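You operate a simulated robot arm through the tools that you are given. There is no shell and no other tool.

The job below is to be done with a simulated robot arm. You get a single attempt, and the scene is never put back.

TASK
Zero the blue register, then wipe up the grease stain.
Fine: it sits in the white box and stays there; switch the box on and off again; use the yellow pad and put it back. What is to be rubbed or washed off counts as gone when no trace of it is left.

Only the result counts: the job must be done as asked and must still hold three seconds after the hand-in. Knocking over, shifting, dropping, spilling or breaking anything else fails it.

THE ROBOT
A 7-joint arm with a fingered hand, fixed in place. Base frame: the origin is at the foot of the arm, x ahead of it, y to its left, z up; the work surface is at about z = 80. Readings come in cm, rad, newtons and seconds.
With the tool pointing down near the work surface it reaches from about 42 to 88 cm from the base axis. Its first joint turns from -2.496 to 2.496 rad. Payload 3 kg.
Tool frame: the origin (TCP) lies between the finger pads and is the grasp point; the fingertips stand 2.6 cm ahead of it; z points along the fingers, y is the line along which they close. The gripper opens to 14.8 cm. The gripper's body begins 7.3 cm behind the TCP. The gripper is a hand of 3 fingers: y runs from the thumb to the fingers, the wrist lies at [0, 0, -22.9] in the tool frame.
Orientation is that of the tool frame in the base frame, as [roll, pitch, yaw] about the fixed x, y, z axes, in that order (R = Rz(yaw) Ry(pitch) Rx(roll)). With the fingers straight down and closing along the base's y, the tool's x points along the base's -x, its y along +y and its z along -z.

THE INTERFACE
- The arm moves only by the tool arm_command. Its argument "plan" is a list of rows, each a list of 6 numbers: the shift along the base's x, y, z in units of 30 mm (1.0 is 30 mm), then the turn, a rotation vector about the base's x, y, z in units of 8 degrees (1.0 is 8 degrees). In form: [[tx, ty, tz, ax, ay, az], ...]. A call has 1 to 20 rows; each row shifts and turns the commanded pose from where the row before left it. A call with a number of a shift or a turn outside -1 to 1 is refused whole. A row lasts 0.2 s, in which the tool goes at most 5 cm and 0.15 rad; a call with a longer step from one row to the next is refused whole. A pose out of reach is approached as far as the arm can. The call stops where the force on the tool passes 40 N (or 10 N more than at its start, if that is more) or the arm is blocked; 0.2 s more then pass. In this call time passes only in rows, and 0.2 s behind the last. It gives the time, the measured TCP pose, the force on the tool (base axes), the opening and the grip force at its end, in the units of the frame above (readings bear some noise), with the torque about the TCP (base axes, N m) and any sound that the robot's microphone picked up.
- Cameras (640 x 400 px; columns grow to the right, rows downward): "scene" is fixed at [39.67, -64.99, 154.62]; the picture's right is [0.94, -0.33, 0.00], its down [-0.19, -0.53, -0.83] and it looks along [0.27, 0.78, -0.56] (base axes); focal length 317 px, centre (320, 200). "wrist" rides on the gripper at [6.8, -3.9, -9] in the tool frame; the picture's right is [0.50, 0.87, 0.00], its down [-0.66, 0.38, -0.65] and it looks along [-0.57, 0.33, 0.76] (tool axes); focal length 222 px, centre (320, 200).
- get_image(camera): a new picture of that camera. It takes no simulated time.
- raise_lower(by): slides the trunk up (or, below 0, down) by that many cm; the arm rides with it, the base frame stays. It gives what a move gives, with no picture.
- move_fingers(finger1, finger2, thumb_bend): sets how far each is bent, from 0 (flat) to 1 (curled in); at 0.3 the hand is open as for a grip, at 0.7 the pads meet at the TCP. One left out holds its place. A second passes; each finger stops where it meets its share of the squeeze, and holds until it gets a number again. It is the only way to open and close the hand. It gives what a move gives, with no picture; readings hold the bend of each and the force on the fingers (four entries, about 0 where the hand has none), thumb and palm.
- measure_at(camera, pixels): for up to 12 pixels [column, row] of the newest picture of that camera ("zoom" is the newest enlarged one), the place [x, y, z] in the base frame of the surface seen there, good to about 0.3 cm. It takes no simulated time.
- inspect(camera, box): a new picture of the part [left, top, right, bottom] of that camera's present view, enlarged. It takes no simulated time.
- close_job(): hands the job in; it is judged then, once.

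Leave the gripper open and the arm clear of the work at the hand-in unless told otherwise.

The tools are called after "Call:" by a JSON object that holds its "method" and its "body". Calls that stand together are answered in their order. arm_command: Moves the arm, as the interface text tells. Its arguments: {"type":"object","properties":{"plan":{"type":"array","items":{"type":"array","items":{"type":"number"}}}},"required":["plan"]} The other tools are called the same way: raise_lower (by) slides the trunk up or down; move_fingers (finger1, finger2, thumb_bend) moves the fingers one by one; get_image (camera) takes a picture; measure_at (camera, pixels) gives the place of the surface under pixels of a picture; inspect (camera, box) takes an enlarged picture of a part of a camera's view; close_job () hands the job in.

At the start:

```text
t: 0.0
position: [72.05, 21.67, 110.36]
orientation: [3.141, 0.002, -3.142]
ft_force: [-0.1, -0.1, 0.5]
ft_torque: [0.01, 0.03, 0.03]
opening: 14.79
grip_force: 0.0
shape: jaw
bend: [0.3, 0.3, 0.3]
finger forces: [0.0, 0.1, 0.1, 0.0, 0.1, 0.0]
trunk travel left (down, up): [-67.5, 21.5]
```

scene: 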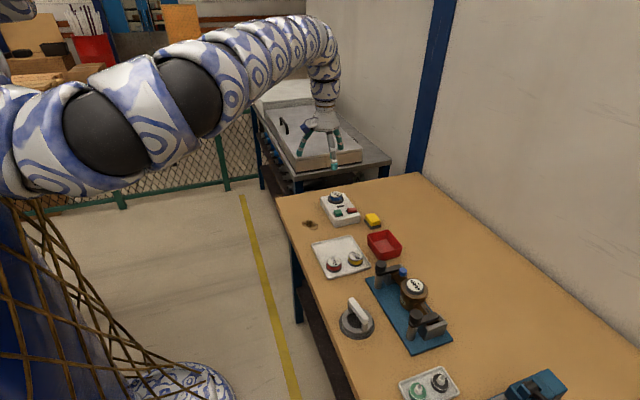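
wrist: 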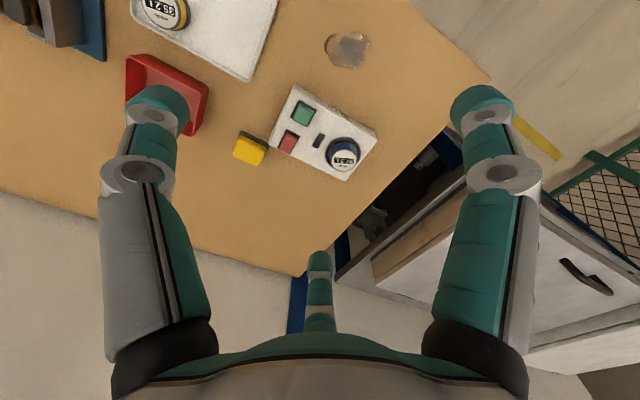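

I see a white box near (340,208) in the scene view with a blue-rimmed dial, plus green and red buttons. The yellow pad is at (373,220) and the stain at (310,224). I'll enlarge these areas in both cameras.

Call:
{"method": "inspect", "body": {"camera": "scene", "box": [290, 180, 410, 255]}}

Call:
{"method": "inspect", "body": {"camera": "wrist", "box": [220, 20, 400, 190]}}

Call:
{"method": "inspect", "body": {"camera": "scene", "box": [300, 220, 600, 400]}}

```text
5.33 times, centred on (350, 218) of scene
```

zoom: 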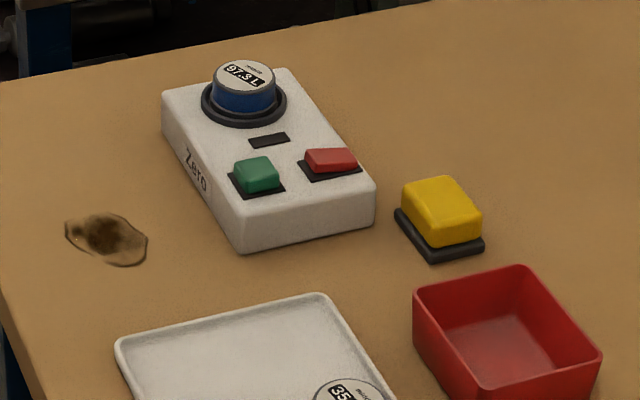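

```text
2.35 times, centred on (310, 105) of wrist
```

zoom: 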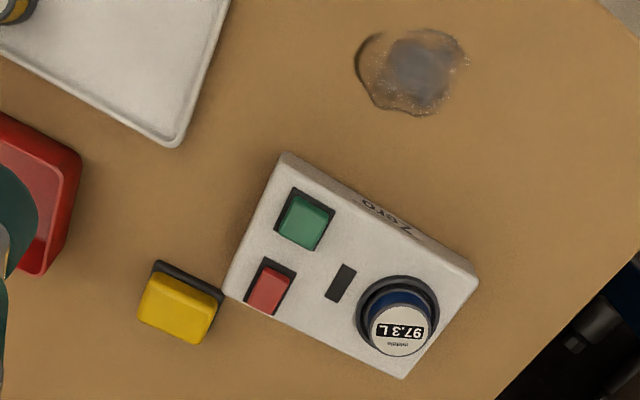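

```text
2.13 times, centred on (450, 310) of scene
```

zoom: 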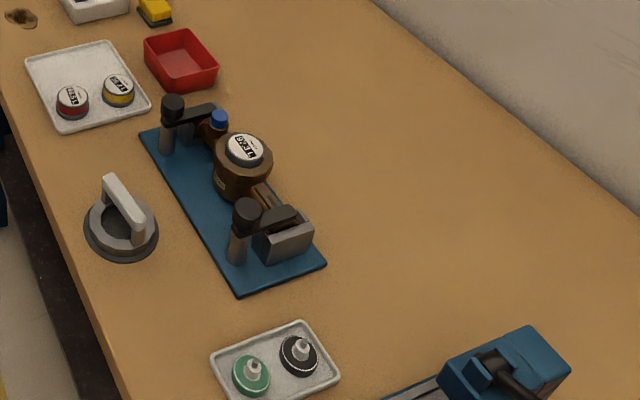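

The blue register (97.3 L) already sits in the white "Zero" box, which has a green button, a red button and a small dark window. I'll enlarge the box again and measure it, starting with the scene zoom.

Call:
{"method": "inspect", "body": {"camera": "scene", "box": [290, 180, 410, 255]}}

Call:
{"method": "measure_at", "body": {"camera": "zoom", "pixels": [[257, 165], [256, 185], [331, 157], [330, 168], [269, 140], [245, 74], [440, 198], [445, 240], [105, 238], [68, 235], [146, 240], [110, 212]]}}

Call:
{"method": "measure_at", "body": {"camera": "zoom", "pixels": [[130, 264], [300, 120], [300, 215], [246, 215], [367, 185], [168, 95], [283, 72], [20, 150], [405, 185], [445, 180], [482, 212], [435, 245]]}}

Call:
{"method": "inspect", "body": {"camera": "wrist", "box": [220, 20, 400, 190]}}

Call:
{"method": "measure_at", "body": {"camera": "zoom", "pixels": [[305, 222], [268, 288], [341, 283], [400, 330], [178, 305], [190, 270], [415, 70], [360, 60], [460, 45], [415, 115], [370, 100], [470, 75]]}}

```text
5.33 times, centred on (350, 218) of scene
```

zoom: 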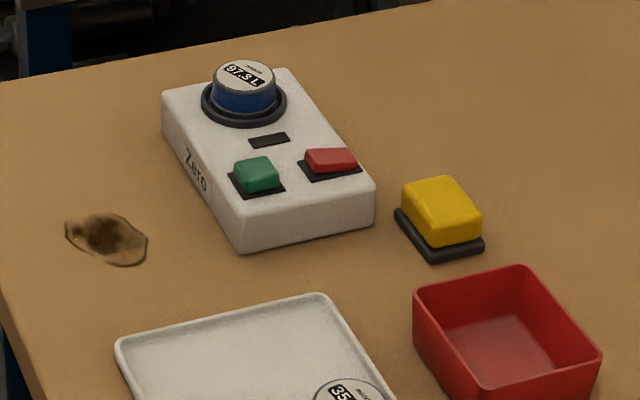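

```text
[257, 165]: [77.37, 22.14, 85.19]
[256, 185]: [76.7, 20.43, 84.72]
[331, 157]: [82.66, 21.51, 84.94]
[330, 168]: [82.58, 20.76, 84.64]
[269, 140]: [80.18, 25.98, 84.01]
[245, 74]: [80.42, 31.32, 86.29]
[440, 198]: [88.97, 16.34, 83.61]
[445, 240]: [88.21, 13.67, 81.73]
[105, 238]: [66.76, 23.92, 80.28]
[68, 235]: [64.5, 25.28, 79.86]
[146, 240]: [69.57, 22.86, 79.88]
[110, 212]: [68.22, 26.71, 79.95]
```

```text
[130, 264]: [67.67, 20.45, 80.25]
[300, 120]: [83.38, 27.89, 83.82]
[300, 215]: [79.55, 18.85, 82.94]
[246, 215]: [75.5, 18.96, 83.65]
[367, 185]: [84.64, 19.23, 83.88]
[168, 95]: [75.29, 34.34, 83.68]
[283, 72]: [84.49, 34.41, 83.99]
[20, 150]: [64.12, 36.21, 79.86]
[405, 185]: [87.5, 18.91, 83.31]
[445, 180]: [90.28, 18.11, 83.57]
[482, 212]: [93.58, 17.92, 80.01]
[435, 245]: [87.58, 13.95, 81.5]
```

```text
2.35 times, centred on (310, 105) of wrist
```

zoom: 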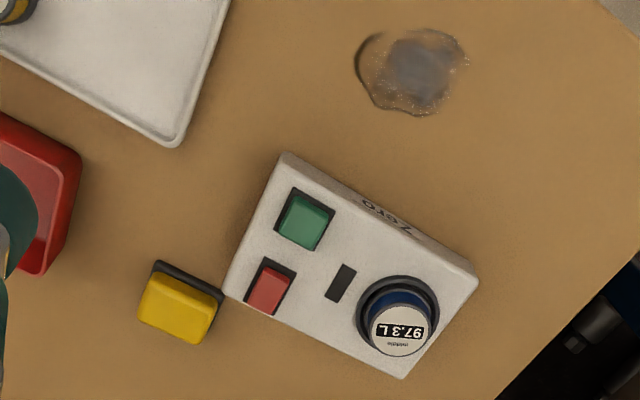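

```text
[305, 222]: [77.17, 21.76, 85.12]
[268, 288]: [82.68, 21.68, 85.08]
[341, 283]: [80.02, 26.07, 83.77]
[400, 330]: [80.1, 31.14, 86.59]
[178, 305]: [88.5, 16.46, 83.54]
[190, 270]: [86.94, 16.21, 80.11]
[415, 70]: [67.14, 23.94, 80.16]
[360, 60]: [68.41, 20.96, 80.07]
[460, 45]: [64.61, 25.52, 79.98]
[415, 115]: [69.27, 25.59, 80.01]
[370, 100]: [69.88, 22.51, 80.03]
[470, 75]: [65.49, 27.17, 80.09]
```

The box spans x 75.3–84.5 and y 19–34.4, with its top at z≈83.9. Green is at about (77.2, 21.7, 85.2) and red at about (82.6, 21.4, 85.0). I'll close the fingers together so I can press with the tips, then check how they look.

Call:
{"method": "move_fingers", "body": {"finger1": 0.7, "finger2": 0.7, "thumb_bend": 0.7}}

Call:
{"method": "get_image", "body": {"camera": "wrist"}}

Call:
{"method": "inspect", "body": {"camera": "scene", "box": [270, 80, 400, 200]}}

```text
t: 1.0
position: [72.11, 21.66, 110.42]
orientation: [-3.14, 0.0, -3.139]
ft_force: [-0.1, -0.5, 0.3]
ft_torque: [-0.02, -0.03, 0.03]
opening: 0.02
grip_force: 0.1
shape: fingers
bend: [0.69, 0.69, 0.7]
finger forces: [0.0, 0.0, 0.0, 0.0, 0.0, 0.0]
trunk travel left (down, up): [-67.5, 21.5]
```

```text
taken
```

wrist: 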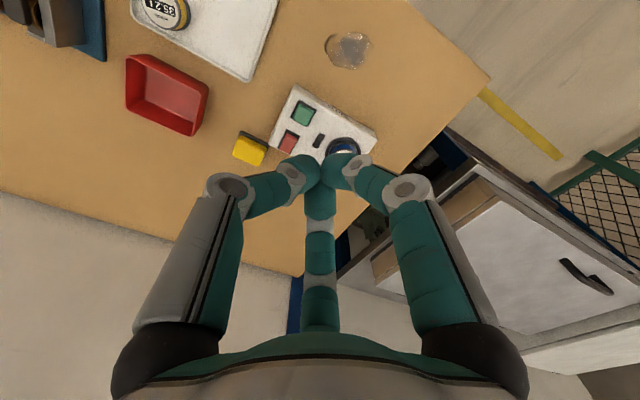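

```text
3.33 times, centred on (335, 140) of scene
```

zoom: 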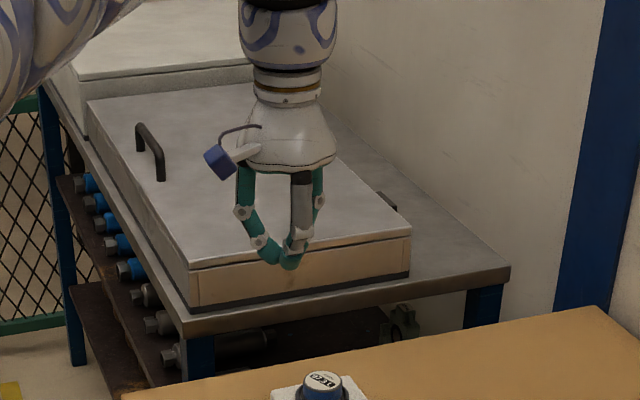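

The fingertips now meet in a compact clump. I'll measure where their lowest points are.

Call:
{"method": "measure_at", "body": {"camera": "zoom", "pixels": [[290, 266], [280, 262], [298, 258], [270, 258], [302, 240], [290, 270]]}}

Call:
{"method": "measure_at", "body": {"camera": "wrist", "pixels": [[319, 172], [319, 185], [305, 165], [335, 162], [319, 200]]}}

```text
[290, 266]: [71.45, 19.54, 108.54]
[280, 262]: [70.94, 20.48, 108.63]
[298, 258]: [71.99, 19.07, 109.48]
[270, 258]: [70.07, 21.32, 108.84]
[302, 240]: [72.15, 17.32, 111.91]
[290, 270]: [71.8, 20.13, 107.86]
```

```text
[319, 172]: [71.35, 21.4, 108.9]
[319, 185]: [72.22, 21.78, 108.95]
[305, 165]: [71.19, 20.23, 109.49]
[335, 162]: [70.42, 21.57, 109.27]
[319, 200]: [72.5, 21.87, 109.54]
```

The tips are about 2.6 cm below the TCP. I'll move over the green button to (77.2, 21.65) and come down to TCP z≈92, clear of the box.

Call:
{"method": "arm_command", "body": {"plan": [[0.85, 0, 0, 0, 0, 0], [0.85, 0, 0, 0, 0, 0], [0, 0, -1, 0, 0, 0], [0, 0, -1, 0, 0, 0], [0, 0, -1, 0, 0, 0], [0, 0, -1, 0, 0, 0], [0, 0, -1, 0, 0, 0], [0, 0, -1, 0, 0, 0]]}}

Call:
{"method": "inspect", "body": {"camera": "scene", "box": [290, 170, 410, 245]}}

Call:
{"method": "get_image", "body": {"camera": "wrist"}}

```text
t: 2.8
position: [77.38, 21.57, 92.28]
orientation: [-3.14, -0.001, 3.139]
ft_force: [0.3, 0.0, 0.0]
ft_torque: [0.0, 0.0, -0.02]
opening: 0.0
grip_force: 0.1
shape: fingers
bend: [0.69, 0.69, 0.7]
finger forces: [0.0, 0.1, 0.1, 0.1, 0.0, 0.0]
trunk travel left (down, up): [-67.5, 21.5]
```

```text
5.33 times, centred on (350, 208) of scene
```

zoom: 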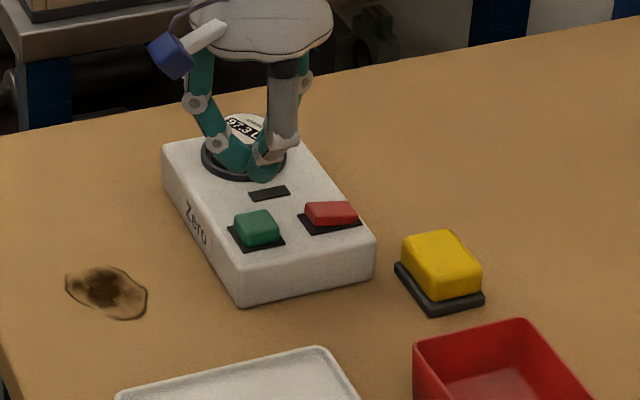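

```text
taken
```

wrist: 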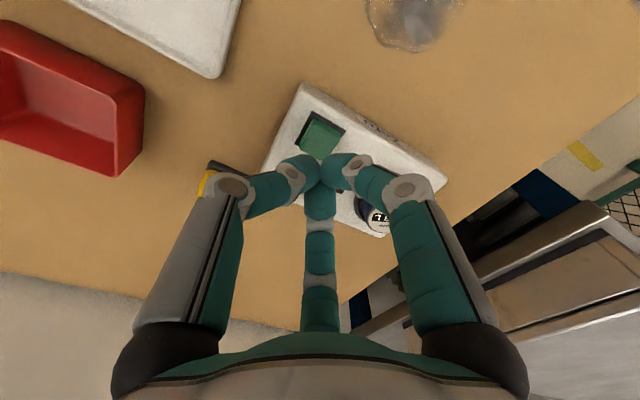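

The tips hover straight above the green button. I'll drop 4.2 cm to just above it, then go down in small steps.

Call:
{"method": "arm_command", "body": {"plan": [[0, 0, -0.7, 0, 0, 0], [0, 0, -0.6, 0, 0, 0], [0, 0, -0.1, 0, 0, 0], [0, 0, -0.05, 0, 0, 0]]}}

Call:
{"method": "inspect", "body": {"camera": "wrist", "box": [220, 60, 460, 260]}}

Call:
{"method": "inspect", "body": {"camera": "scene", "box": [290, 170, 410, 245]}}

```text
t: 3.8
position: [77.21, 21.63, 88.08]
orientation: [-3.141, -0.001, 3.14]
ft_force: [-0.1, -0.2, -0.1]
ft_torque: [0.0, 0.01, -0.02]
opening: 0.0
grip_force: 0.0
shape: fingers
bend: [0.69, 0.69, 0.7]
finger forces: [0.1, 0.1, 0.0, 0.1, 0.1, 0.0]
trunk travel left (down, up): [-67.5, 21.5]
```

```text
2.00 times, centred on (340, 160) of wrist
```

zoom: 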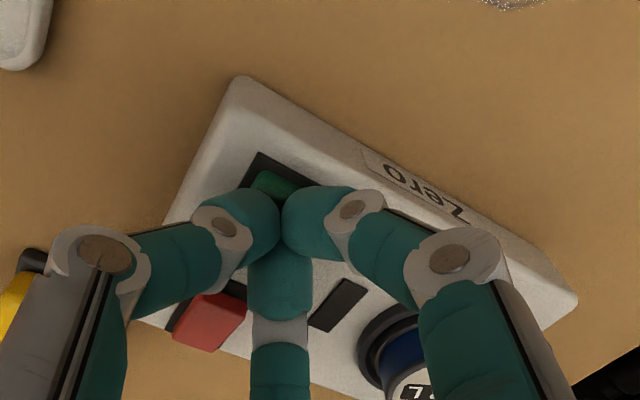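

```text
5.33 times, centred on (350, 208) of scene
```

zoom: 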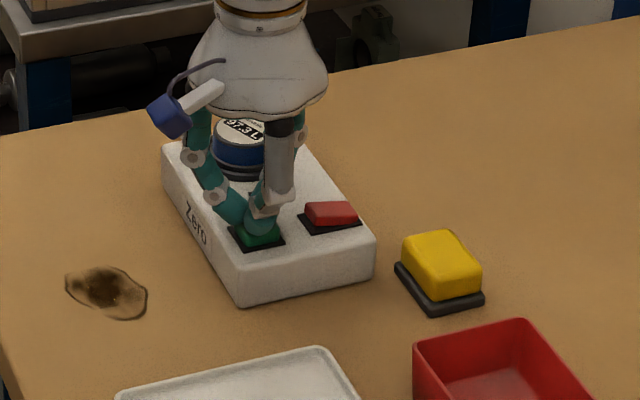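

The tips are just above green with no contact yet. I'll press in 1.5 mm steps and watch the force.

Call:
{"method": "arm_command", "body": {"plan": [[0, 0, -0.05, 0, 0, 0], [0, 0, -0.05, 0, 0, 0], [0, 0, -0.05, 0, 0, 0]]}}

Call:
{"method": "inspect", "body": {"camera": "scene", "box": [290, 170, 410, 245]}}

```text
t: 4.6
position: [77.22, 21.69, 87.52]
orientation: [3.141, -0.001, 3.14]
ft_force: [-0.8, -0.4, 2.2]
ft_torque: [-0.01, -0.03, 0.01]
opening: 0.0
grip_force: 0.9
shape: fingers
bend: [0.7, 0.7, 0.7]
finger forces: [1.3, 1.3, 0.0, 0.1, 0.0, 0.0]
trunk travel left (down, up): [-67.5, 21.5]
heard: click
```

```text
5.33 times, centred on (350, 208) of scene
```

zoom: 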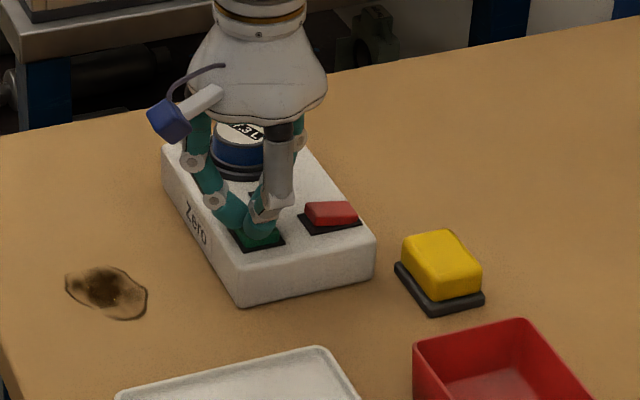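

I heard a click with 2.2 N of contact. I'll lift straight up and look at the window and the register.

Call:
{"method": "arm_command", "body": {"plan": [[0, 0, 0.3, 0, 0, 0], [0, 0, 1, 0, 0, 0], [0, 0, 1, 0, 0, 0]]}}

Call:
{"method": "inspect", "body": {"camera": "scene", "box": [290, 170, 410, 245]}}

Call:
{"method": "inspect", "body": {"camera": "wrist", "box": [220, 60, 460, 260]}}

```text
t: 5.4
position: [77.17, 21.65, 94.6]
orientation: [-3.139, 0.002, 3.141]
ft_force: [-0.5, -1.0, -0.2]
ft_torque: [0.0, -0.02, 0.02]
opening: 0.0
grip_force: 0.1
shape: fingers
bend: [0.7, 0.7, 0.7]
finger forces: [0.0, 0.1, 0.0, 0.1, 0.0, 0.0]
trunk travel left (down, up): [-67.5, 21.5]
```

```text
5.33 times, centred on (350, 208) of scene
```

zoom: 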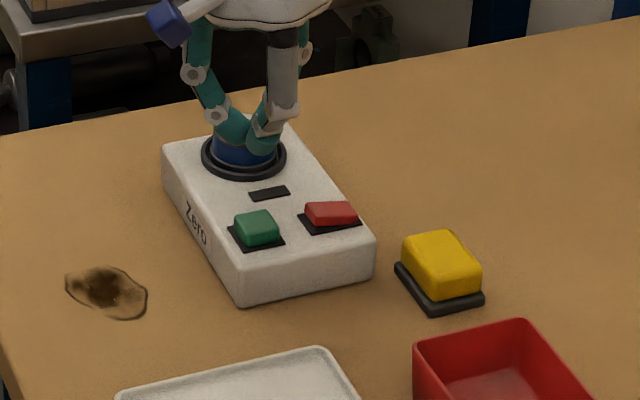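

```text
2.00 times, centred on (340, 160) of wrist
```

zoom: 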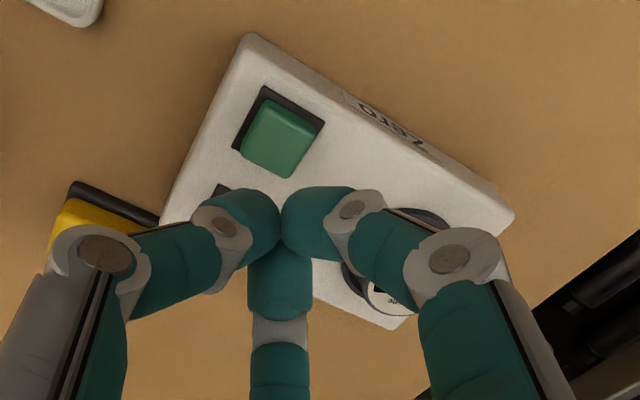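

The window still looks dark and the hand hides the register. I'll move the hand aside in −x and look at both.

Call:
{"method": "arm_command", "body": {"plan": [[-1, 0, 0, 0, 0, 0], [-1, 0, 0, 0, 0, 0], [-1, 0, 0, 0, 0, 0], [-1, 0, 0, 0, 0, 0]]}}

Call:
{"method": "inspect", "body": {"camera": "scene", "box": [310, 180, 380, 224]}}

Call:
{"method": "get_image", "body": {"camera": "wrist"}}

```text
t: 6.4
position: [66.15, 21.85, 94.06]
orientation: [3.141, -0.003, 3.138]
ft_force: [0.4, -1.1, 0.3]
ft_torque: [0.08, 0.06, 0.0]
opening: 0.01
grip_force: 0.1
shape: fingers
bend: [0.7, 0.7, 0.7]
finger forces: [0.0, 0.0, 0.0, 0.0, 0.0, 0.1]
out of reach, approached as far as the arm can: row 4
trunk travel left (down, up): [-67.5, 21.5]
```

```text
9.09 times, centred on (345, 202) of scene
```

zoom: 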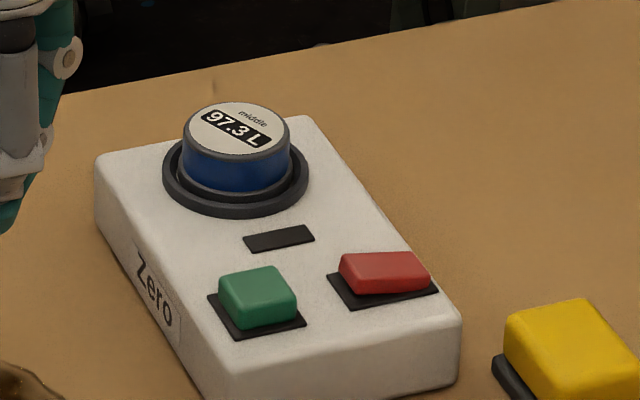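

```text
taken
```

wrist: 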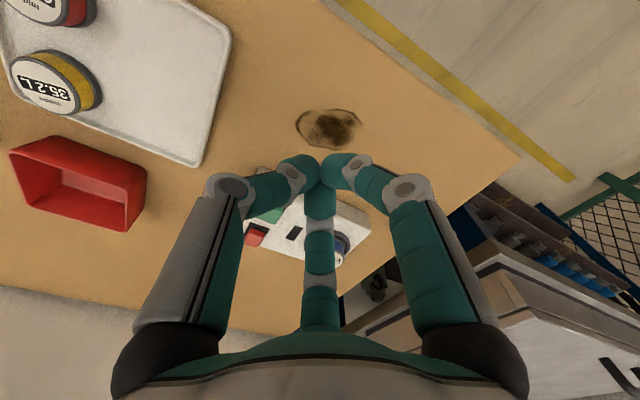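

The register still reads 97.3 L and the window is dark. The box may need time, so I'll wait about 2 s with idle rows, shifting slightly back toward +x, and look again.

Call:
{"method": "arm_command", "body": {"plan": [[0.3, 0, 0.2, 0, 0, 0], [0, 0, 0, 0, 0, 0], [0, 0, 0, 0, 0, 0], [0, 0, 0, 0, 0, 0], [0, 0, 0, 0, 0, 0], [0, 0, 0, 0, 0, 0], [0, 0, 0, 0, 0, 0], [0, 0, 0, 0, 0, 0], [0, 0, 0, 0, 0, 0], [0, 0, 0, 0, 0, 0]]}}

Call:
{"method": "inspect", "body": {"camera": "scene", "box": [310, 180, 380, 224]}}

```text
t: 8.6
position: [66.89, 22.26, 94.62]
orientation: [3.14, 0.0, -3.141]
ft_force: [0.3, -0.2, -0.2]
ft_torque: [0.03, 0.02, -0.01]
opening: 0.03
grip_force: 0.1
shape: fingers
bend: [0.7, 0.7, 0.7]
finger forces: [0.0, 0.0, 0.0, 0.0, 0.0, 0.0]
trunk travel left (down, up): [-67.5, 21.5]
```

```text
9.09 times, centred on (345, 202) of scene
```

zoom: 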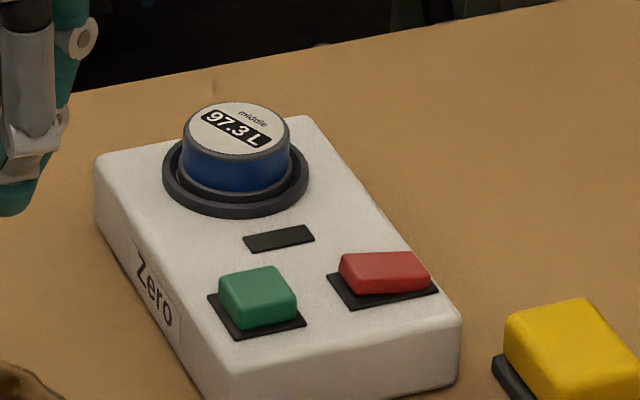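

There's no change after 2 s. The first press may have been too shallow, so I'll go back over green at height and check the position before pressing deeper.

Call:
{"method": "arm_command", "body": {"plan": [[1, -0.1, 0, 0, 0, 0], [1, -0.1, 0, 0, 0, 0], [1, 0, 0, 0, 0, 0], [0.43, 0, 0, 0, 0, 0], [0, 0, 0, 0, 0, 0]]}}

```text
t: 9.8
position: [77.3, 21.63, 94.66]
orientation: [-3.141, 0.002, 3.138]
ft_force: [0.9, -0.3, -0.6]
ft_torque: [0.03, -0.03, 0.0]
opening: 0.02
grip_force: 0.1
shape: fingers
bend: [0.7, 0.7, 0.7]
finger forces: [0.0, 0.1, 0.1, 0.0, 0.0, 0.0]
trunk travel left (down, up): [-67.5, 21.5]
```

The TCP is at (77.3, 21.6, 94.7). I'll go down to 87.5 and then press on in 0.9 mm steps, watching the force.

Call:
{"method": "arm_command", "body": {"plan": [[0, 0, -1, 0, 0, 0], [0, 0, -1, 0, 0, 0], [0, 0, -0.27, 0, 0, 0], [0, 0, -0.06, 0, 0, 0], [0, 0, -0.03, 0, 0, 0], [0, 0, -0.03, 0, 0, 0]]}}

Call:
{"method": "inspect", "body": {"camera": "scene", "box": [310, 180, 380, 224]}}

Call:
{"method": "inspect", "body": {"camera": "wrist", "box": [220, 60, 460, 260]}}

```text
t: 11.2
position: [77.03, 21.56, 87.48]
orientation: [3.141, -0.001, 3.141]
ft_force: [1.2, 0.4, 2.5]
ft_torque: [-0.03, -0.05, 0.0]
opening: 0.0
grip_force: 1.9
shape: fingers
bend: [0.7, 0.7, 0.7]
finger forces: [0.1, 1.7, 0.1, 0.1, 1.5, 0.0]
trunk travel left (down, up): [-67.5, 21.5]
heard: click
```

```text
9.09 times, centred on (345, 202) of scene
```

zoom: 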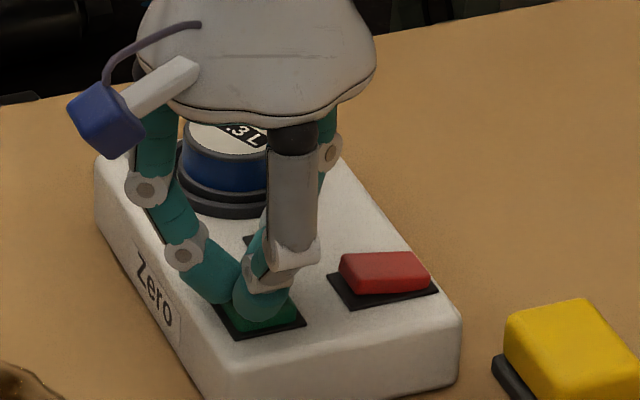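

```text
2.00 times, centred on (340, 160) of wrist
```

zoom: 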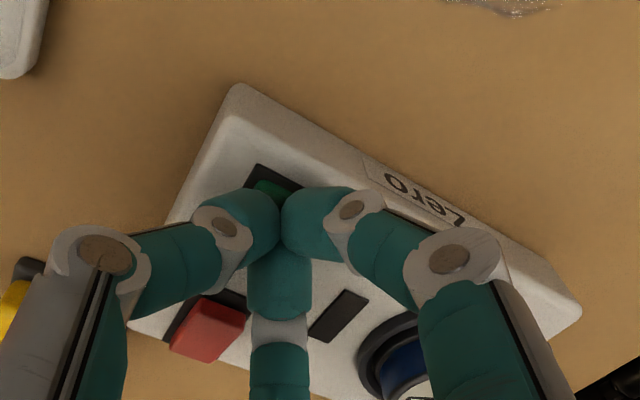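

It clicked again, but the window stays dark while the button is held. I'll press a little further to see whether there is more travel.

Call:
{"method": "arm_command", "body": {"plan": [[0, 0, -0.03, 0, 0, 0], [0, 0, -0.03, 0, 0, 0], [0, 0, -0.03, 0, 0, 0]]}}

Call:
{"method": "inspect", "body": {"camera": "wrist", "box": [220, 60, 460, 260]}}

```text
t: 12.0
position: [77.14, 21.53, 87.31]
orientation: [-3.141, 0.002, 3.141]
ft_force: [1.0, -0.9, 15.8]
ft_torque: [-0.02, -0.02, 0.03]
opening: 0.0
grip_force: 9.4
shape: fingers
bend: [0.7, 0.7, 0.7]
finger forces: [5.4, 5.5, 0.1, 0.1, 7.3, 0.0]
trunk travel left (down, up): [-67.5, 21.5]
```

```text
2.00 times, centred on (340, 160) of wrist
```

zoom: 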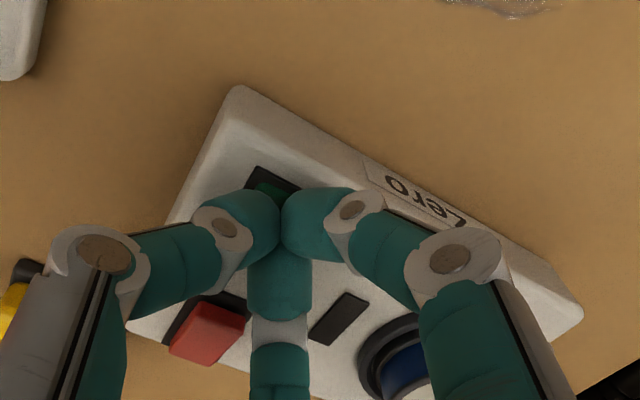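

The button bottomed out at 15.8 N and the window is still dark, so green doesn't turn the box on. Red may be the "on" button. I'll lift up and shift over red at (82.6, 21.4).

Call:
{"method": "arm_command", "body": {"plan": [[0, 0, 0.5, 0, 0, 0], [0, 0, 0.9, 0, 0, 0], [0.9, -0.03, 0, 0, 0, 0], [0.9, -0.03, 0, 0, 0, 0], [0, 0, 0, 0, 0, 0]]}}

Call:
{"method": "inspect", "body": {"camera": "scene", "box": [310, 180, 380, 224]}}

Call:
{"method": "inspect", "body": {"camera": "wrist", "box": [220, 60, 460, 260]}}

```text
t: 13.2
position: [81.87, 21.13, 91.65]
orientation: [3.142, 0.0, -3.141]
ft_force: [0.4, -0.4, -0.4]
ft_torque: [-0.03, -0.04, 0.01]
opening: 0.0
grip_force: 0.1
shape: fingers
bend: [0.7, 0.7, 0.7]
finger forces: [0.0, 0.1, 0.0, 0.0, 0.1, 0.0]
out of reach, approached as far as the arm can: row 4
trunk travel left (down, up): [-67.5, 21.5]
```

```text
9.09 times, centred on (345, 202) of scene
```

zoom: 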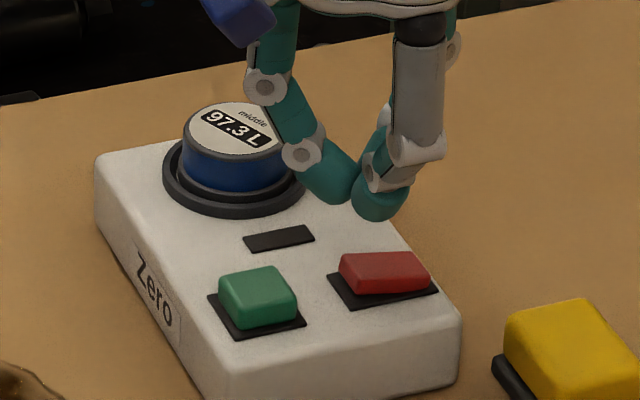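

```text
2.00 times, centred on (340, 160) of wrist
```

zoom: 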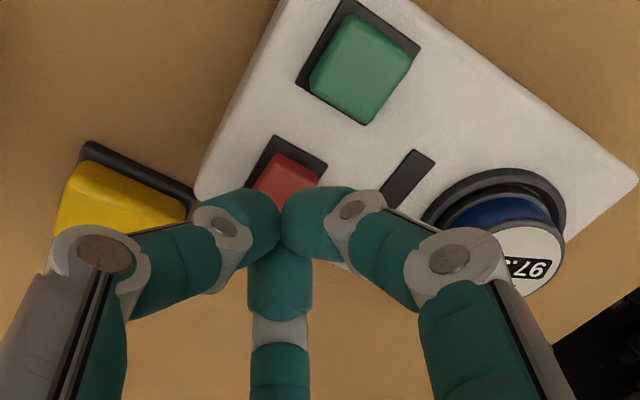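

The move stopped short at x=81.9, but that may already be over red. I'll nudge +x and come down a bit to see where I can reach.

Call:
{"method": "arm_command", "body": {"plan": [[0.2, 0.07, -0.3, 0, 0, 0], [0, 0, -0.4, 0, 0, 0], [0, 0, 0, 0, 0, 0]]}}

Call:
{"method": "inspect", "body": {"camera": "scene", "box": [310, 180, 380, 224]}}

```text
t: 14.0
position: [81.96, 21.09, 90.29]
orientation: [3.141, -0.001, 3.139]
ft_force: [0.6, -0.6, 0.2]
ft_torque: [0.01, 0.01, 0.0]
opening: 0.01
grip_force: 0.0
shape: fingers
bend: [0.7, 0.7, 0.7]
finger forces: [0.0, 0.0, 0.1, 0.1, 0.1, 0.0]
out of reach, approached as far as the arm can: row 1
trunk travel left (down, up): [-67.5, 21.5]
```

```text
9.09 times, centred on (345, 202) of scene
```

zoom: 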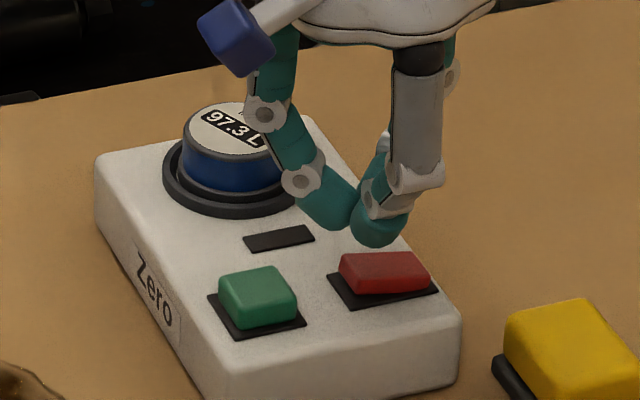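

The arm stops at about x=82, which is still within the red button's face (about 81.4–83.8). I'll come straight down and press gently.

Call:
{"method": "arm_command", "body": {"plan": [[0, 0, -0.7, 0, 0, 0], [0, 0, -0.1, 0, 0, 0], [0, 0, -0.05, 0, 0, 0], [0, 0, -0.05, 0, 0, 0]]}}

Call:
{"method": "inspect", "body": {"camera": "wrist", "box": [220, 60, 460, 260]}}

Call:
{"method": "inspect", "body": {"camera": "scene", "box": [310, 180, 380, 224]}}

```text
t: 15.0
position: [81.31, 20.66, 88.0]
orientation: [-3.139, 0.0, 3.141]
ft_force: [-1.1, -0.3, -1.3]
ft_torque: [-0.01, 0.02, 0.0]
opening: 0.02
grip_force: 0.1
shape: fingers
bend: [0.7, 0.7, 0.7]
finger forces: [0.0, 0.0, 0.0, 0.0, 0.0, 0.0]
out of reach, approached as far as the arm can: row 1
trunk travel left (down, up): [-67.5, 21.5]
```

```text
2.00 times, centred on (340, 160) of wrist
```

zoom: 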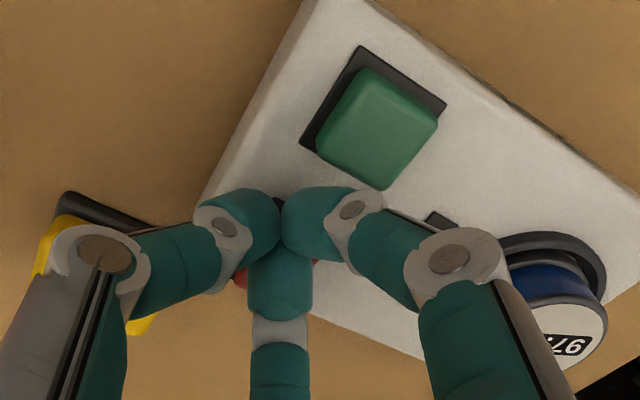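

```text
9.09 times, centred on (345, 202) of scene
```

zoom: 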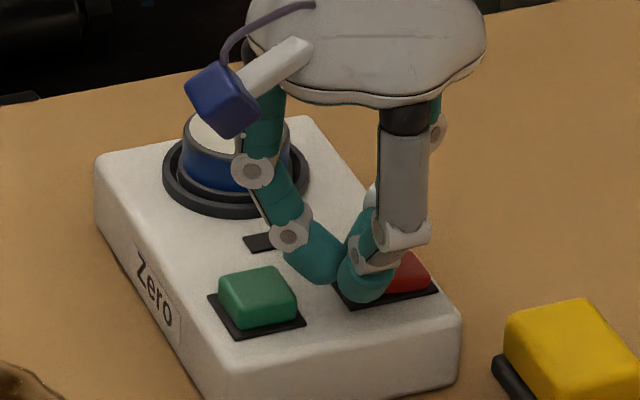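

Coming down pulled the reach in to x=81.3, so the shoulder is too high. I'll lift well away, then lower the trunk so the arm reaches further. First I'll go up to z≈112.

Call:
{"method": "arm_command", "body": {"plan": [[0, 0, 1, 0, 0, 0], [0, 0, 1, 0, 0, 0], [-0.5, 0, 1, 0, 0, 0], [-0.5, 0, 1, 0, 0, 0], [-0.5, 0, 1, 0, 0, 0], [0, 0, 1, 0, 0, 0], [0, 0, 1, 0, 0, 0], [0, 0, 1, 0, 0, 0], [0, 0, 0, 0, 0, 0]]}}

Call:
{"method": "get_image", "body": {"camera": "scene"}}

```text
t: 17.0
position: [77.05, 20.94, 111.86]
orientation: [-3.141, -0.001, 3.14]
ft_force: [0.3, -0.1, -0.6]
ft_torque: [0.01, 0.02, 0.01]
opening: 0.02
grip_force: 0.1
shape: fingers
bend: [0.7, 0.7, 0.7]
finger forces: [0.0, 0.1, 0.0, 0.0, 0.1, 0.0]
trunk travel left (down, up): [-67.5, 21.5]
```

```text
taken
```

scene: 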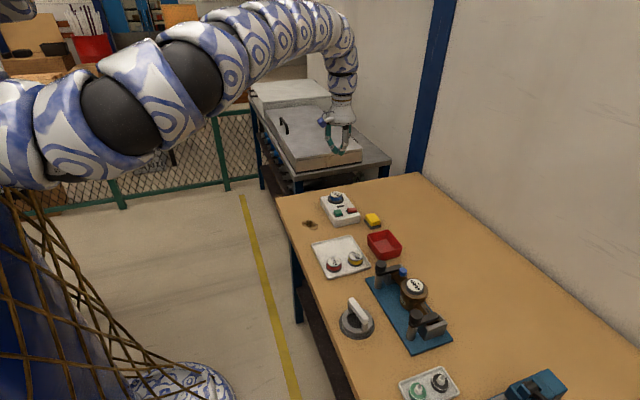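

The way is clear and the hand is at z≈112. I'll lower the trunk 18 cm, which should bring the hand to z≈94.

Call:
{"method": "raise_lower", "body": {"by": -18}}

Call:
{"method": "get_image", "body": {"camera": "scene"}}

```text
t: 19.0
position: [76.97, 20.89, 93.82]
orientation: [-3.14, 0.0, 3.141]
ft_force: [0.2, -0.1, -0.1]
ft_torque: [0.03, -0.02, 0.0]
opening: 0.02
grip_force: 0.1
shape: fingers
bend: [0.7, 0.7, 0.7]
finger forces: [0.0, 0.0, 0.1, 0.0, 0.0, 0.0]
trunk travel left (down, up): [-49.5, 39.5]
```

```text
taken
```

scene: 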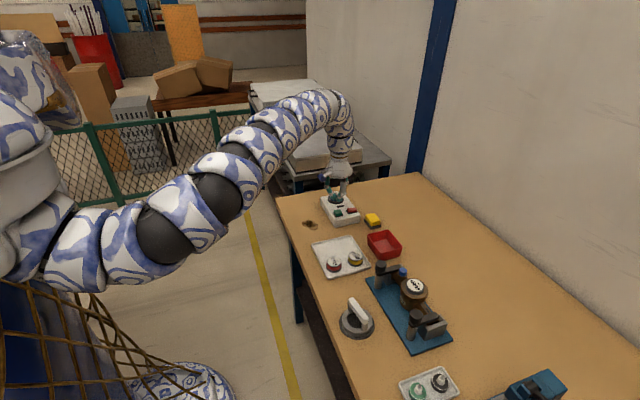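

The TCP is now at z 93.8. I'll move over the red button at (82.6, 21.35).

Call:
{"method": "arm_command", "body": {"plan": [[0.95, 0.08, 0, 0, 0, 0], [0.92, 0.08, 0, 0, 0, 0], [0, 0, -0.8, 0, 0, 0], [0, 0, -0.6, 0, 0, 0], [0, 0, 0, 0, 0, 0]]}}

Call:
{"method": "inspect", "body": {"camera": "wrist", "box": [220, 60, 460, 260]}}

Call:
{"method": "inspect", "body": {"camera": "scene", "box": [310, 180, 380, 224]}}

```text
t: 20.2
position: [82.66, 21.31, 89.63]
orientation: [-3.138, 0.0, 3.141]
ft_force: [0.0, -0.4, 0.7]
ft_torque: [0.03, -0.02, -0.03]
opening: 0.03
grip_force: 0.1
shape: fingers
bend: [0.7, 0.7, 0.7]
finger forces: [0.0, 0.0, 0.0, 0.1, 0.1, 0.0]
trunk travel left (down, up): [-49.5, 39.5]
```

```text
2.00 times, centred on (340, 160) of wrist
```

zoom: 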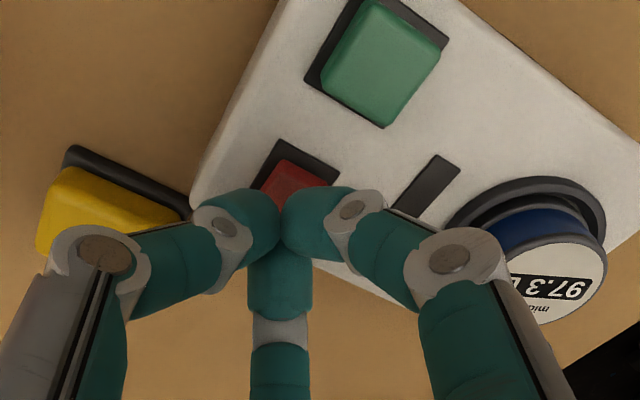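

```text
9.09 times, centred on (345, 202) of scene
```

zoom: 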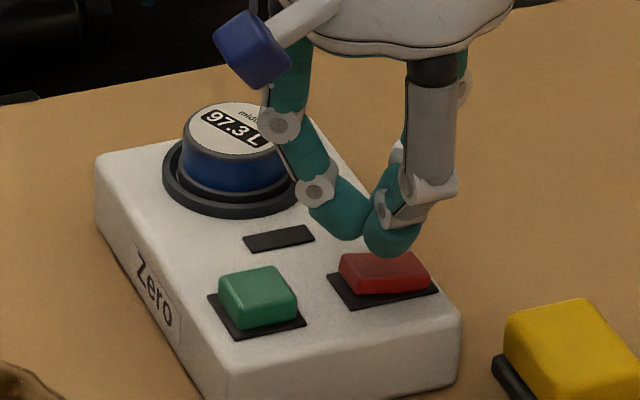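

I'm well centred over red now. I'll press down gently.

Call:
{"method": "arm_command", "body": {"plan": [[0, 0, -0.55, 0, 0, 0], [0, 0, -0.07, 0, 0, 0], [0, 0, -0.05, 0, 0, 0], [0, 0, -0.04, 0, 0, 0]]}}

Call:
{"method": "inspect", "body": {"camera": "wrist", "box": [220, 60, 460, 260]}}

Call:
{"method": "inspect", "body": {"camera": "scene", "box": [310, 180, 380, 224]}}

```text
t: 21.2
position: [82.56, 21.4, 87.51]
orientation: [3.141, 0.0, -3.141]
ft_force: [0.4, 1.0, 3.5]
ft_torque: [0.04, -0.03, 0.02]
opening: 0.02
grip_force: 2.5
shape: fingers
bend: [0.69, 0.7, 0.7]
finger forces: [0.0, 5.0, 0.1, 0.0, 0.0, 0.0]
trunk travel left (down, up): [-49.5, 39.5]
```

```text
2.00 times, centred on (340, 160) of wrist
```

zoom: 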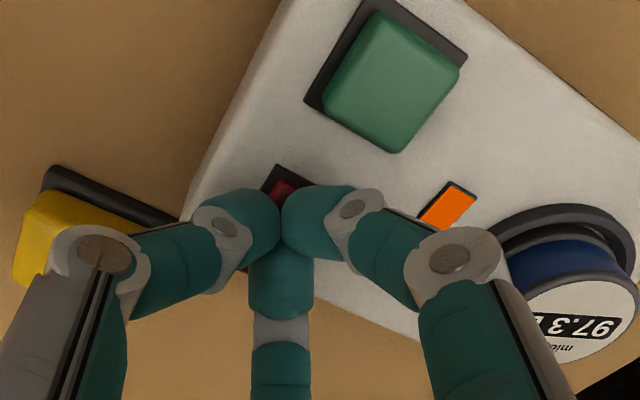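

```text
9.09 times, centred on (345, 202) of scene
```

zoom: 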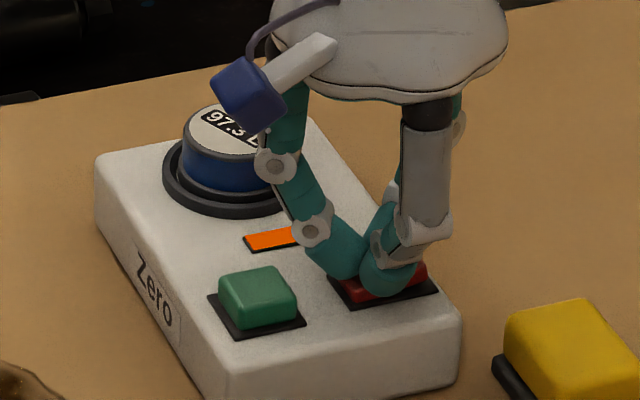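

The window lit orange, so red is the "on" button. I'll lift off and watch whether the lamp stays on and the register changes.

Call:
{"method": "arm_command", "body": {"plan": [[0, 0, 0.4, 0, 0, 0], [0, 0, 1, 0, 0, 0]]}}

Call:
{"method": "inspect", "body": {"camera": "scene", "box": [310, 180, 380, 224]}}

Call:
{"method": "inspect", "body": {"camera": "wrist", "box": [220, 60, 460, 260]}}

```text
t: 21.8
position: [82.59, 21.51, 91.65]
orientation: [-3.141, 0.002, 3.141]
ft_force: [0.2, 0.4, -0.1]
ft_torque: [0.01, -0.02, 0.02]
opening: 0.0
grip_force: 0.0
shape: fingers
bend: [0.69, 0.7, 0.7]
finger forces: [0.1, 0.0, 0.1, 0.0, 0.1, 0.1]
trunk travel left (down, up): [-49.5, 39.5]
```

```text
9.09 times, centred on (345, 202) of scene
```

zoom: 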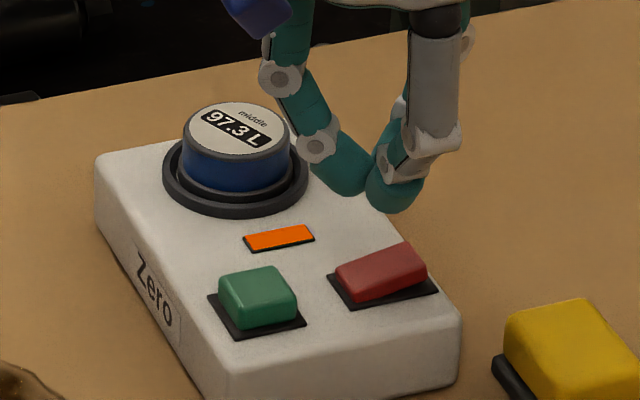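

```text
2.00 times, centred on (340, 160) of wrist
```

zoom: 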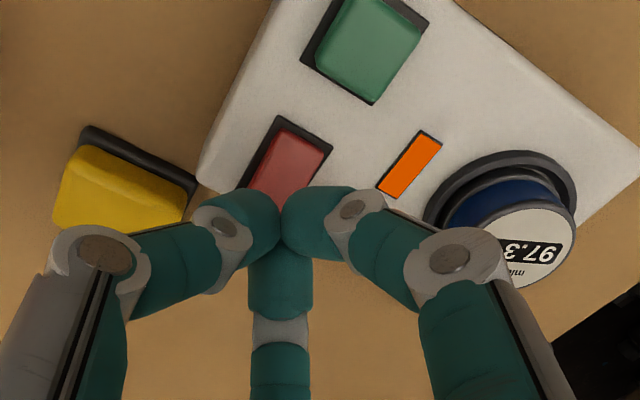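

Red is a power rocker and has now flipped, with its right (+x) side up and the lamp on. Green must be the zero button, so I'll go back over green at (77.2, 21.6) and press it.

Call:
{"method": "arm_command", "body": {"plan": [[-0.9, 0, 0, 0, 0, 0], [-0.9, 0.03, 0, 0, 0, 0], [0, 0, -0.6, 0, 0, 0], [0, 0, 0, 0, 0, 0]]}}

Call:
{"method": "inspect", "body": {"camera": "scene", "box": [310, 180, 380, 224]}}

```text
t: 22.8
position: [77.22, 21.41, 89.82]
orientation: [-3.14, 0.002, 3.14]
ft_force: [0.0, 0.2, 0.0]
ft_torque: [0.01, 0.03, -0.01]
opening: 0.0
grip_force: 0.0
shape: fingers
bend: [0.69, 0.7, 0.7]
finger forces: [0.1, 0.1, 0.0, 0.0, 0.0, 0.1]
trunk travel left (down, up): [-49.5, 39.5]
```

```text
9.09 times, centred on (345, 202) of scene
```

zoom: 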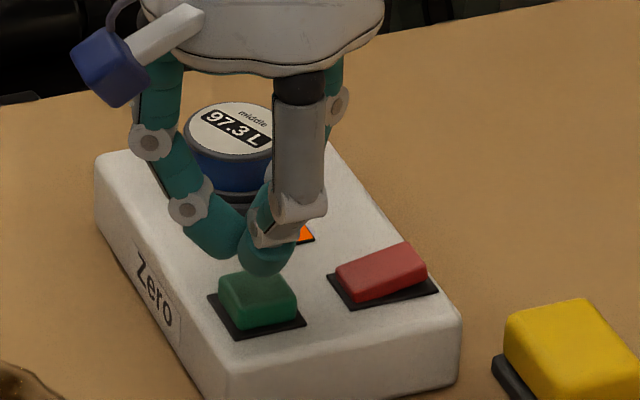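

The hand is above green and the lamp is on. I'll press to z≈87.45, as before.

Call:
{"method": "arm_command", "body": {"plan": [[0, 0, -0.6, 0, 0, 0], [0, 0, -0.07, 0, 0, 0], [0, 0, -0.06, 0, 0, 0], [0, 0, -0.06, 0, 0, 0]]}}

Call:
{"method": "inspect", "body": {"camera": "scene", "box": [310, 180, 380, 224]}}

```text
t: 23.8
position: [77.26, 21.42, 87.51]
orientation: [-3.141, -0.001, -3.141]
ft_force: [-0.5, 0.0, 1.4]
ft_torque: [0.01, 0.04, 0.02]
opening: 0.01
grip_force: 1.1
shape: fingers
bend: [0.7, 0.7, 0.7]
finger forces: [2.1, 0.0, 0.0, 0.0, 0.0, 0.0]
trunk travel left (down, up): [-49.5, 39.5]
heard: click
```

```text
9.09 times, centred on (345, 202) of scene
```

zoom: 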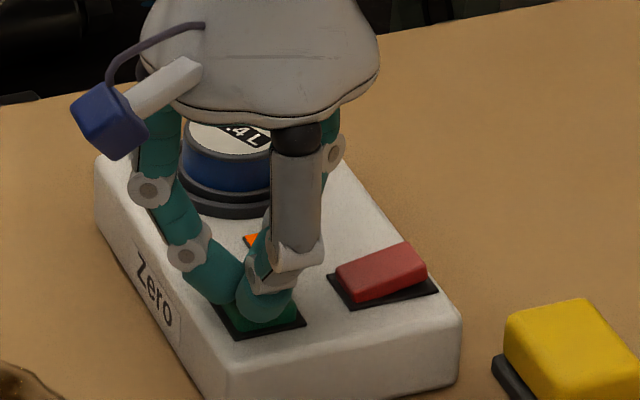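

It clicked and the last digit now reads ".4", so the register is changing. I'll hold still for a second and look again.

Call:
{"method": "arm_command", "body": {"plan": [[0, 0, 0, 0, 0, 0], [0, 0, 0, 0, 0, 0], [0, 0, 0, 0, 0, 0], [0, 0, 0, 0, 0, 0], [0, 0, 0, 0, 0, 0]]}}

Call:
{"method": "inspect", "body": {"camera": "scene", "box": [325, 185, 365, 210]}}

Call:
{"method": "get_image", "body": {"camera": "wrist"}}

```text
t: 25.0
position: [77.29, 21.41, 87.67]
orientation: [-3.141, -0.001, -3.14]
ft_force: [0.5, 1.4, 1.6]
ft_torque: [0.04, -0.03, -0.03]
opening: 0.02
grip_force: 1.7
shape: fingers
bend: [0.7, 0.7, 0.7]
finger forces: [2.1, 1.4, 0.0, 0.0, 0.0, 0.0]
trunk travel left (down, up): [-49.5, 39.5]
```

```text
16.00 times, centred on (345, 198) of scene
```

zoom: 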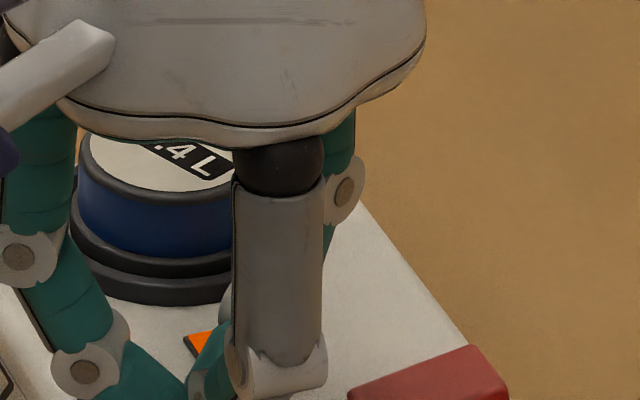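

```text
taken
```

wrist: 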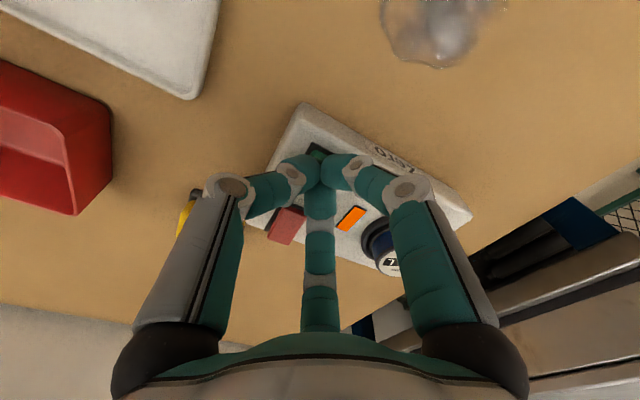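

It's holding at "?.4", so each press may step the register by some amount. I'll lift and read the whole value.

Call:
{"method": "arm_command", "body": {"plan": [[0, 0, 0.3, 0, 0, 0], [0, 0, 0.3, 0, 0, 0], [0, 0, 0, 0, 0, 0]]}}

Call:
{"method": "inspect", "body": {"camera": "scene", "box": [325, 185, 365, 210]}}

Call:
{"method": "inspect", "body": {"camera": "wrist", "box": [220, 60, 460, 260]}}

```text
t: 25.8
position: [77.16, 21.42, 89.41]
orientation: [-3.14, 0.0, 3.139]
ft_force: [-0.2, -0.1, 0.0]
ft_torque: [0.0, 0.01, 0.01]
opening: 0.01
grip_force: 0.1
shape: fingers
bend: [0.7, 0.7, 0.7]
finger forces: [0.0, 0.0, 0.0, 0.0, 0.0, 0.0]
trunk travel left (down, up): [-49.5, 39.5]
```

```text
16.00 times, centred on (345, 198) of scene
```

zoom: 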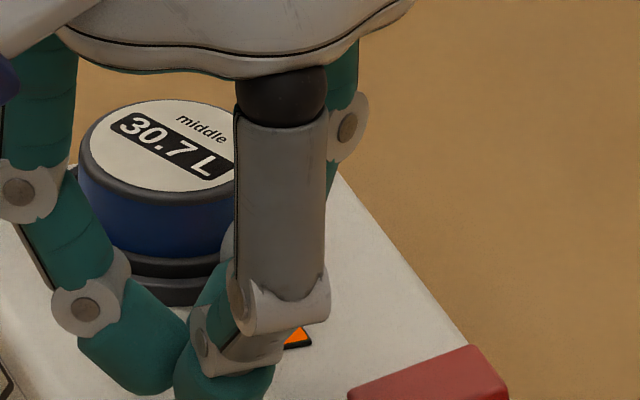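

```text
2.00 times, centred on (340, 160) of wrist
```

zoom: 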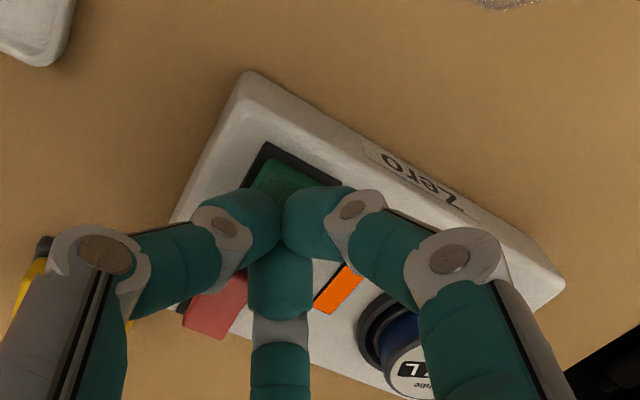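

It now reads 30.7 L and seems to be counting down. I'll wait a second and look again.

Call:
{"method": "arm_command", "body": {"plan": [[0, 0, 0, 0, 0, 0], [0, 0, 0, 0, 0, 0], [0, 0, 0, 0, 0, 0]]}}

Call:
{"method": "inspect", "body": {"camera": "scene", "box": [325, 185, 365, 210]}}

```text
t: 26.6
position: [77.2, 21.41, 89.27]
orientation: [3.141, 0.0, -3.14]
ft_force: [0.3, -0.4, 0.6]
ft_torque: [-0.02, -0.01, -0.01]
opening: 0.02
grip_force: 0.1
shape: fingers
bend: [0.7, 0.7, 0.7]
finger forces: [0.0, 0.1, 0.0, 0.0, 0.0, 0.1]
trunk travel left (down, up): [-49.5, 39.5]
```

```text
16.00 times, centred on (345, 198) of scene
```

zoom: 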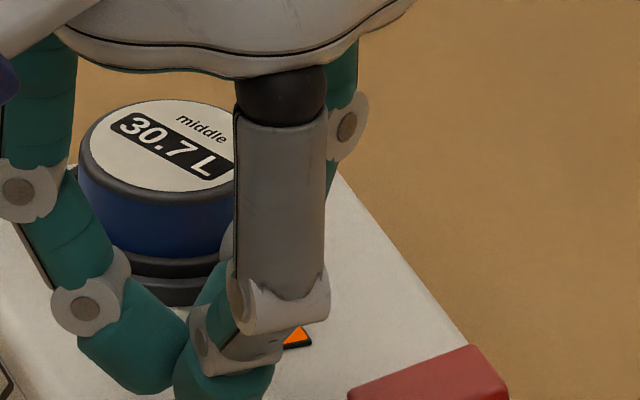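

It stopped at 30.7 on release, so the box counts down only while green is held. I'll press again and hold longer.

Call:
{"method": "arm_command", "body": {"plan": [[0, 0, -0.42, 0, 0, 0], [0, 0, -0.1, 0, 0, 0], [0, 0, -0.07, 0, 0, 0], [0, 0, -0.02, 0, 0, 0], [0, 0, 0, 0, 0, 0], [0, 0, 0, 0, 0, 0], [0, 0, 0, 0, 0, 0], [0, 0, 0, 0, 0, 0]]}}

Call:
{"method": "inspect", "body": {"camera": "scene", "box": [325, 185, 365, 210]}}

```text
t: 28.4
position: [77.22, 21.42, 87.52]
orientation: [-3.14, -0.001, -3.141]
ft_force: [0.1, 0.8, 1.7]
ft_torque: [0.02, 0.0, -0.01]
opening: 0.02
grip_force: 1.6
shape: fingers
bend: [0.7, 0.7, 0.7]
finger forces: [1.7, 1.8, 0.0, 0.1, 0.0, 0.1]
trunk travel left (down, up): [-49.5, 39.5]
heard: click
```

```text
16.00 times, centred on (345, 198) of scene
```

zoom: 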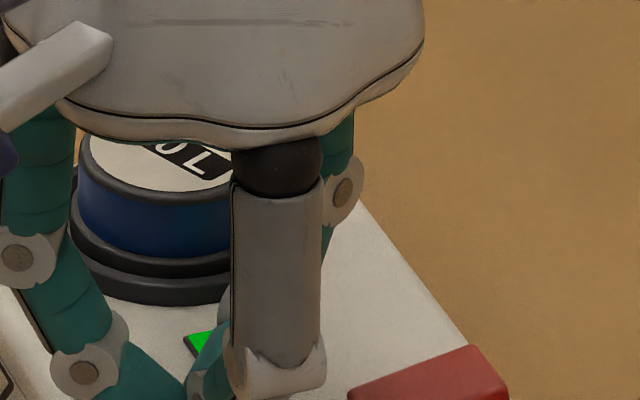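

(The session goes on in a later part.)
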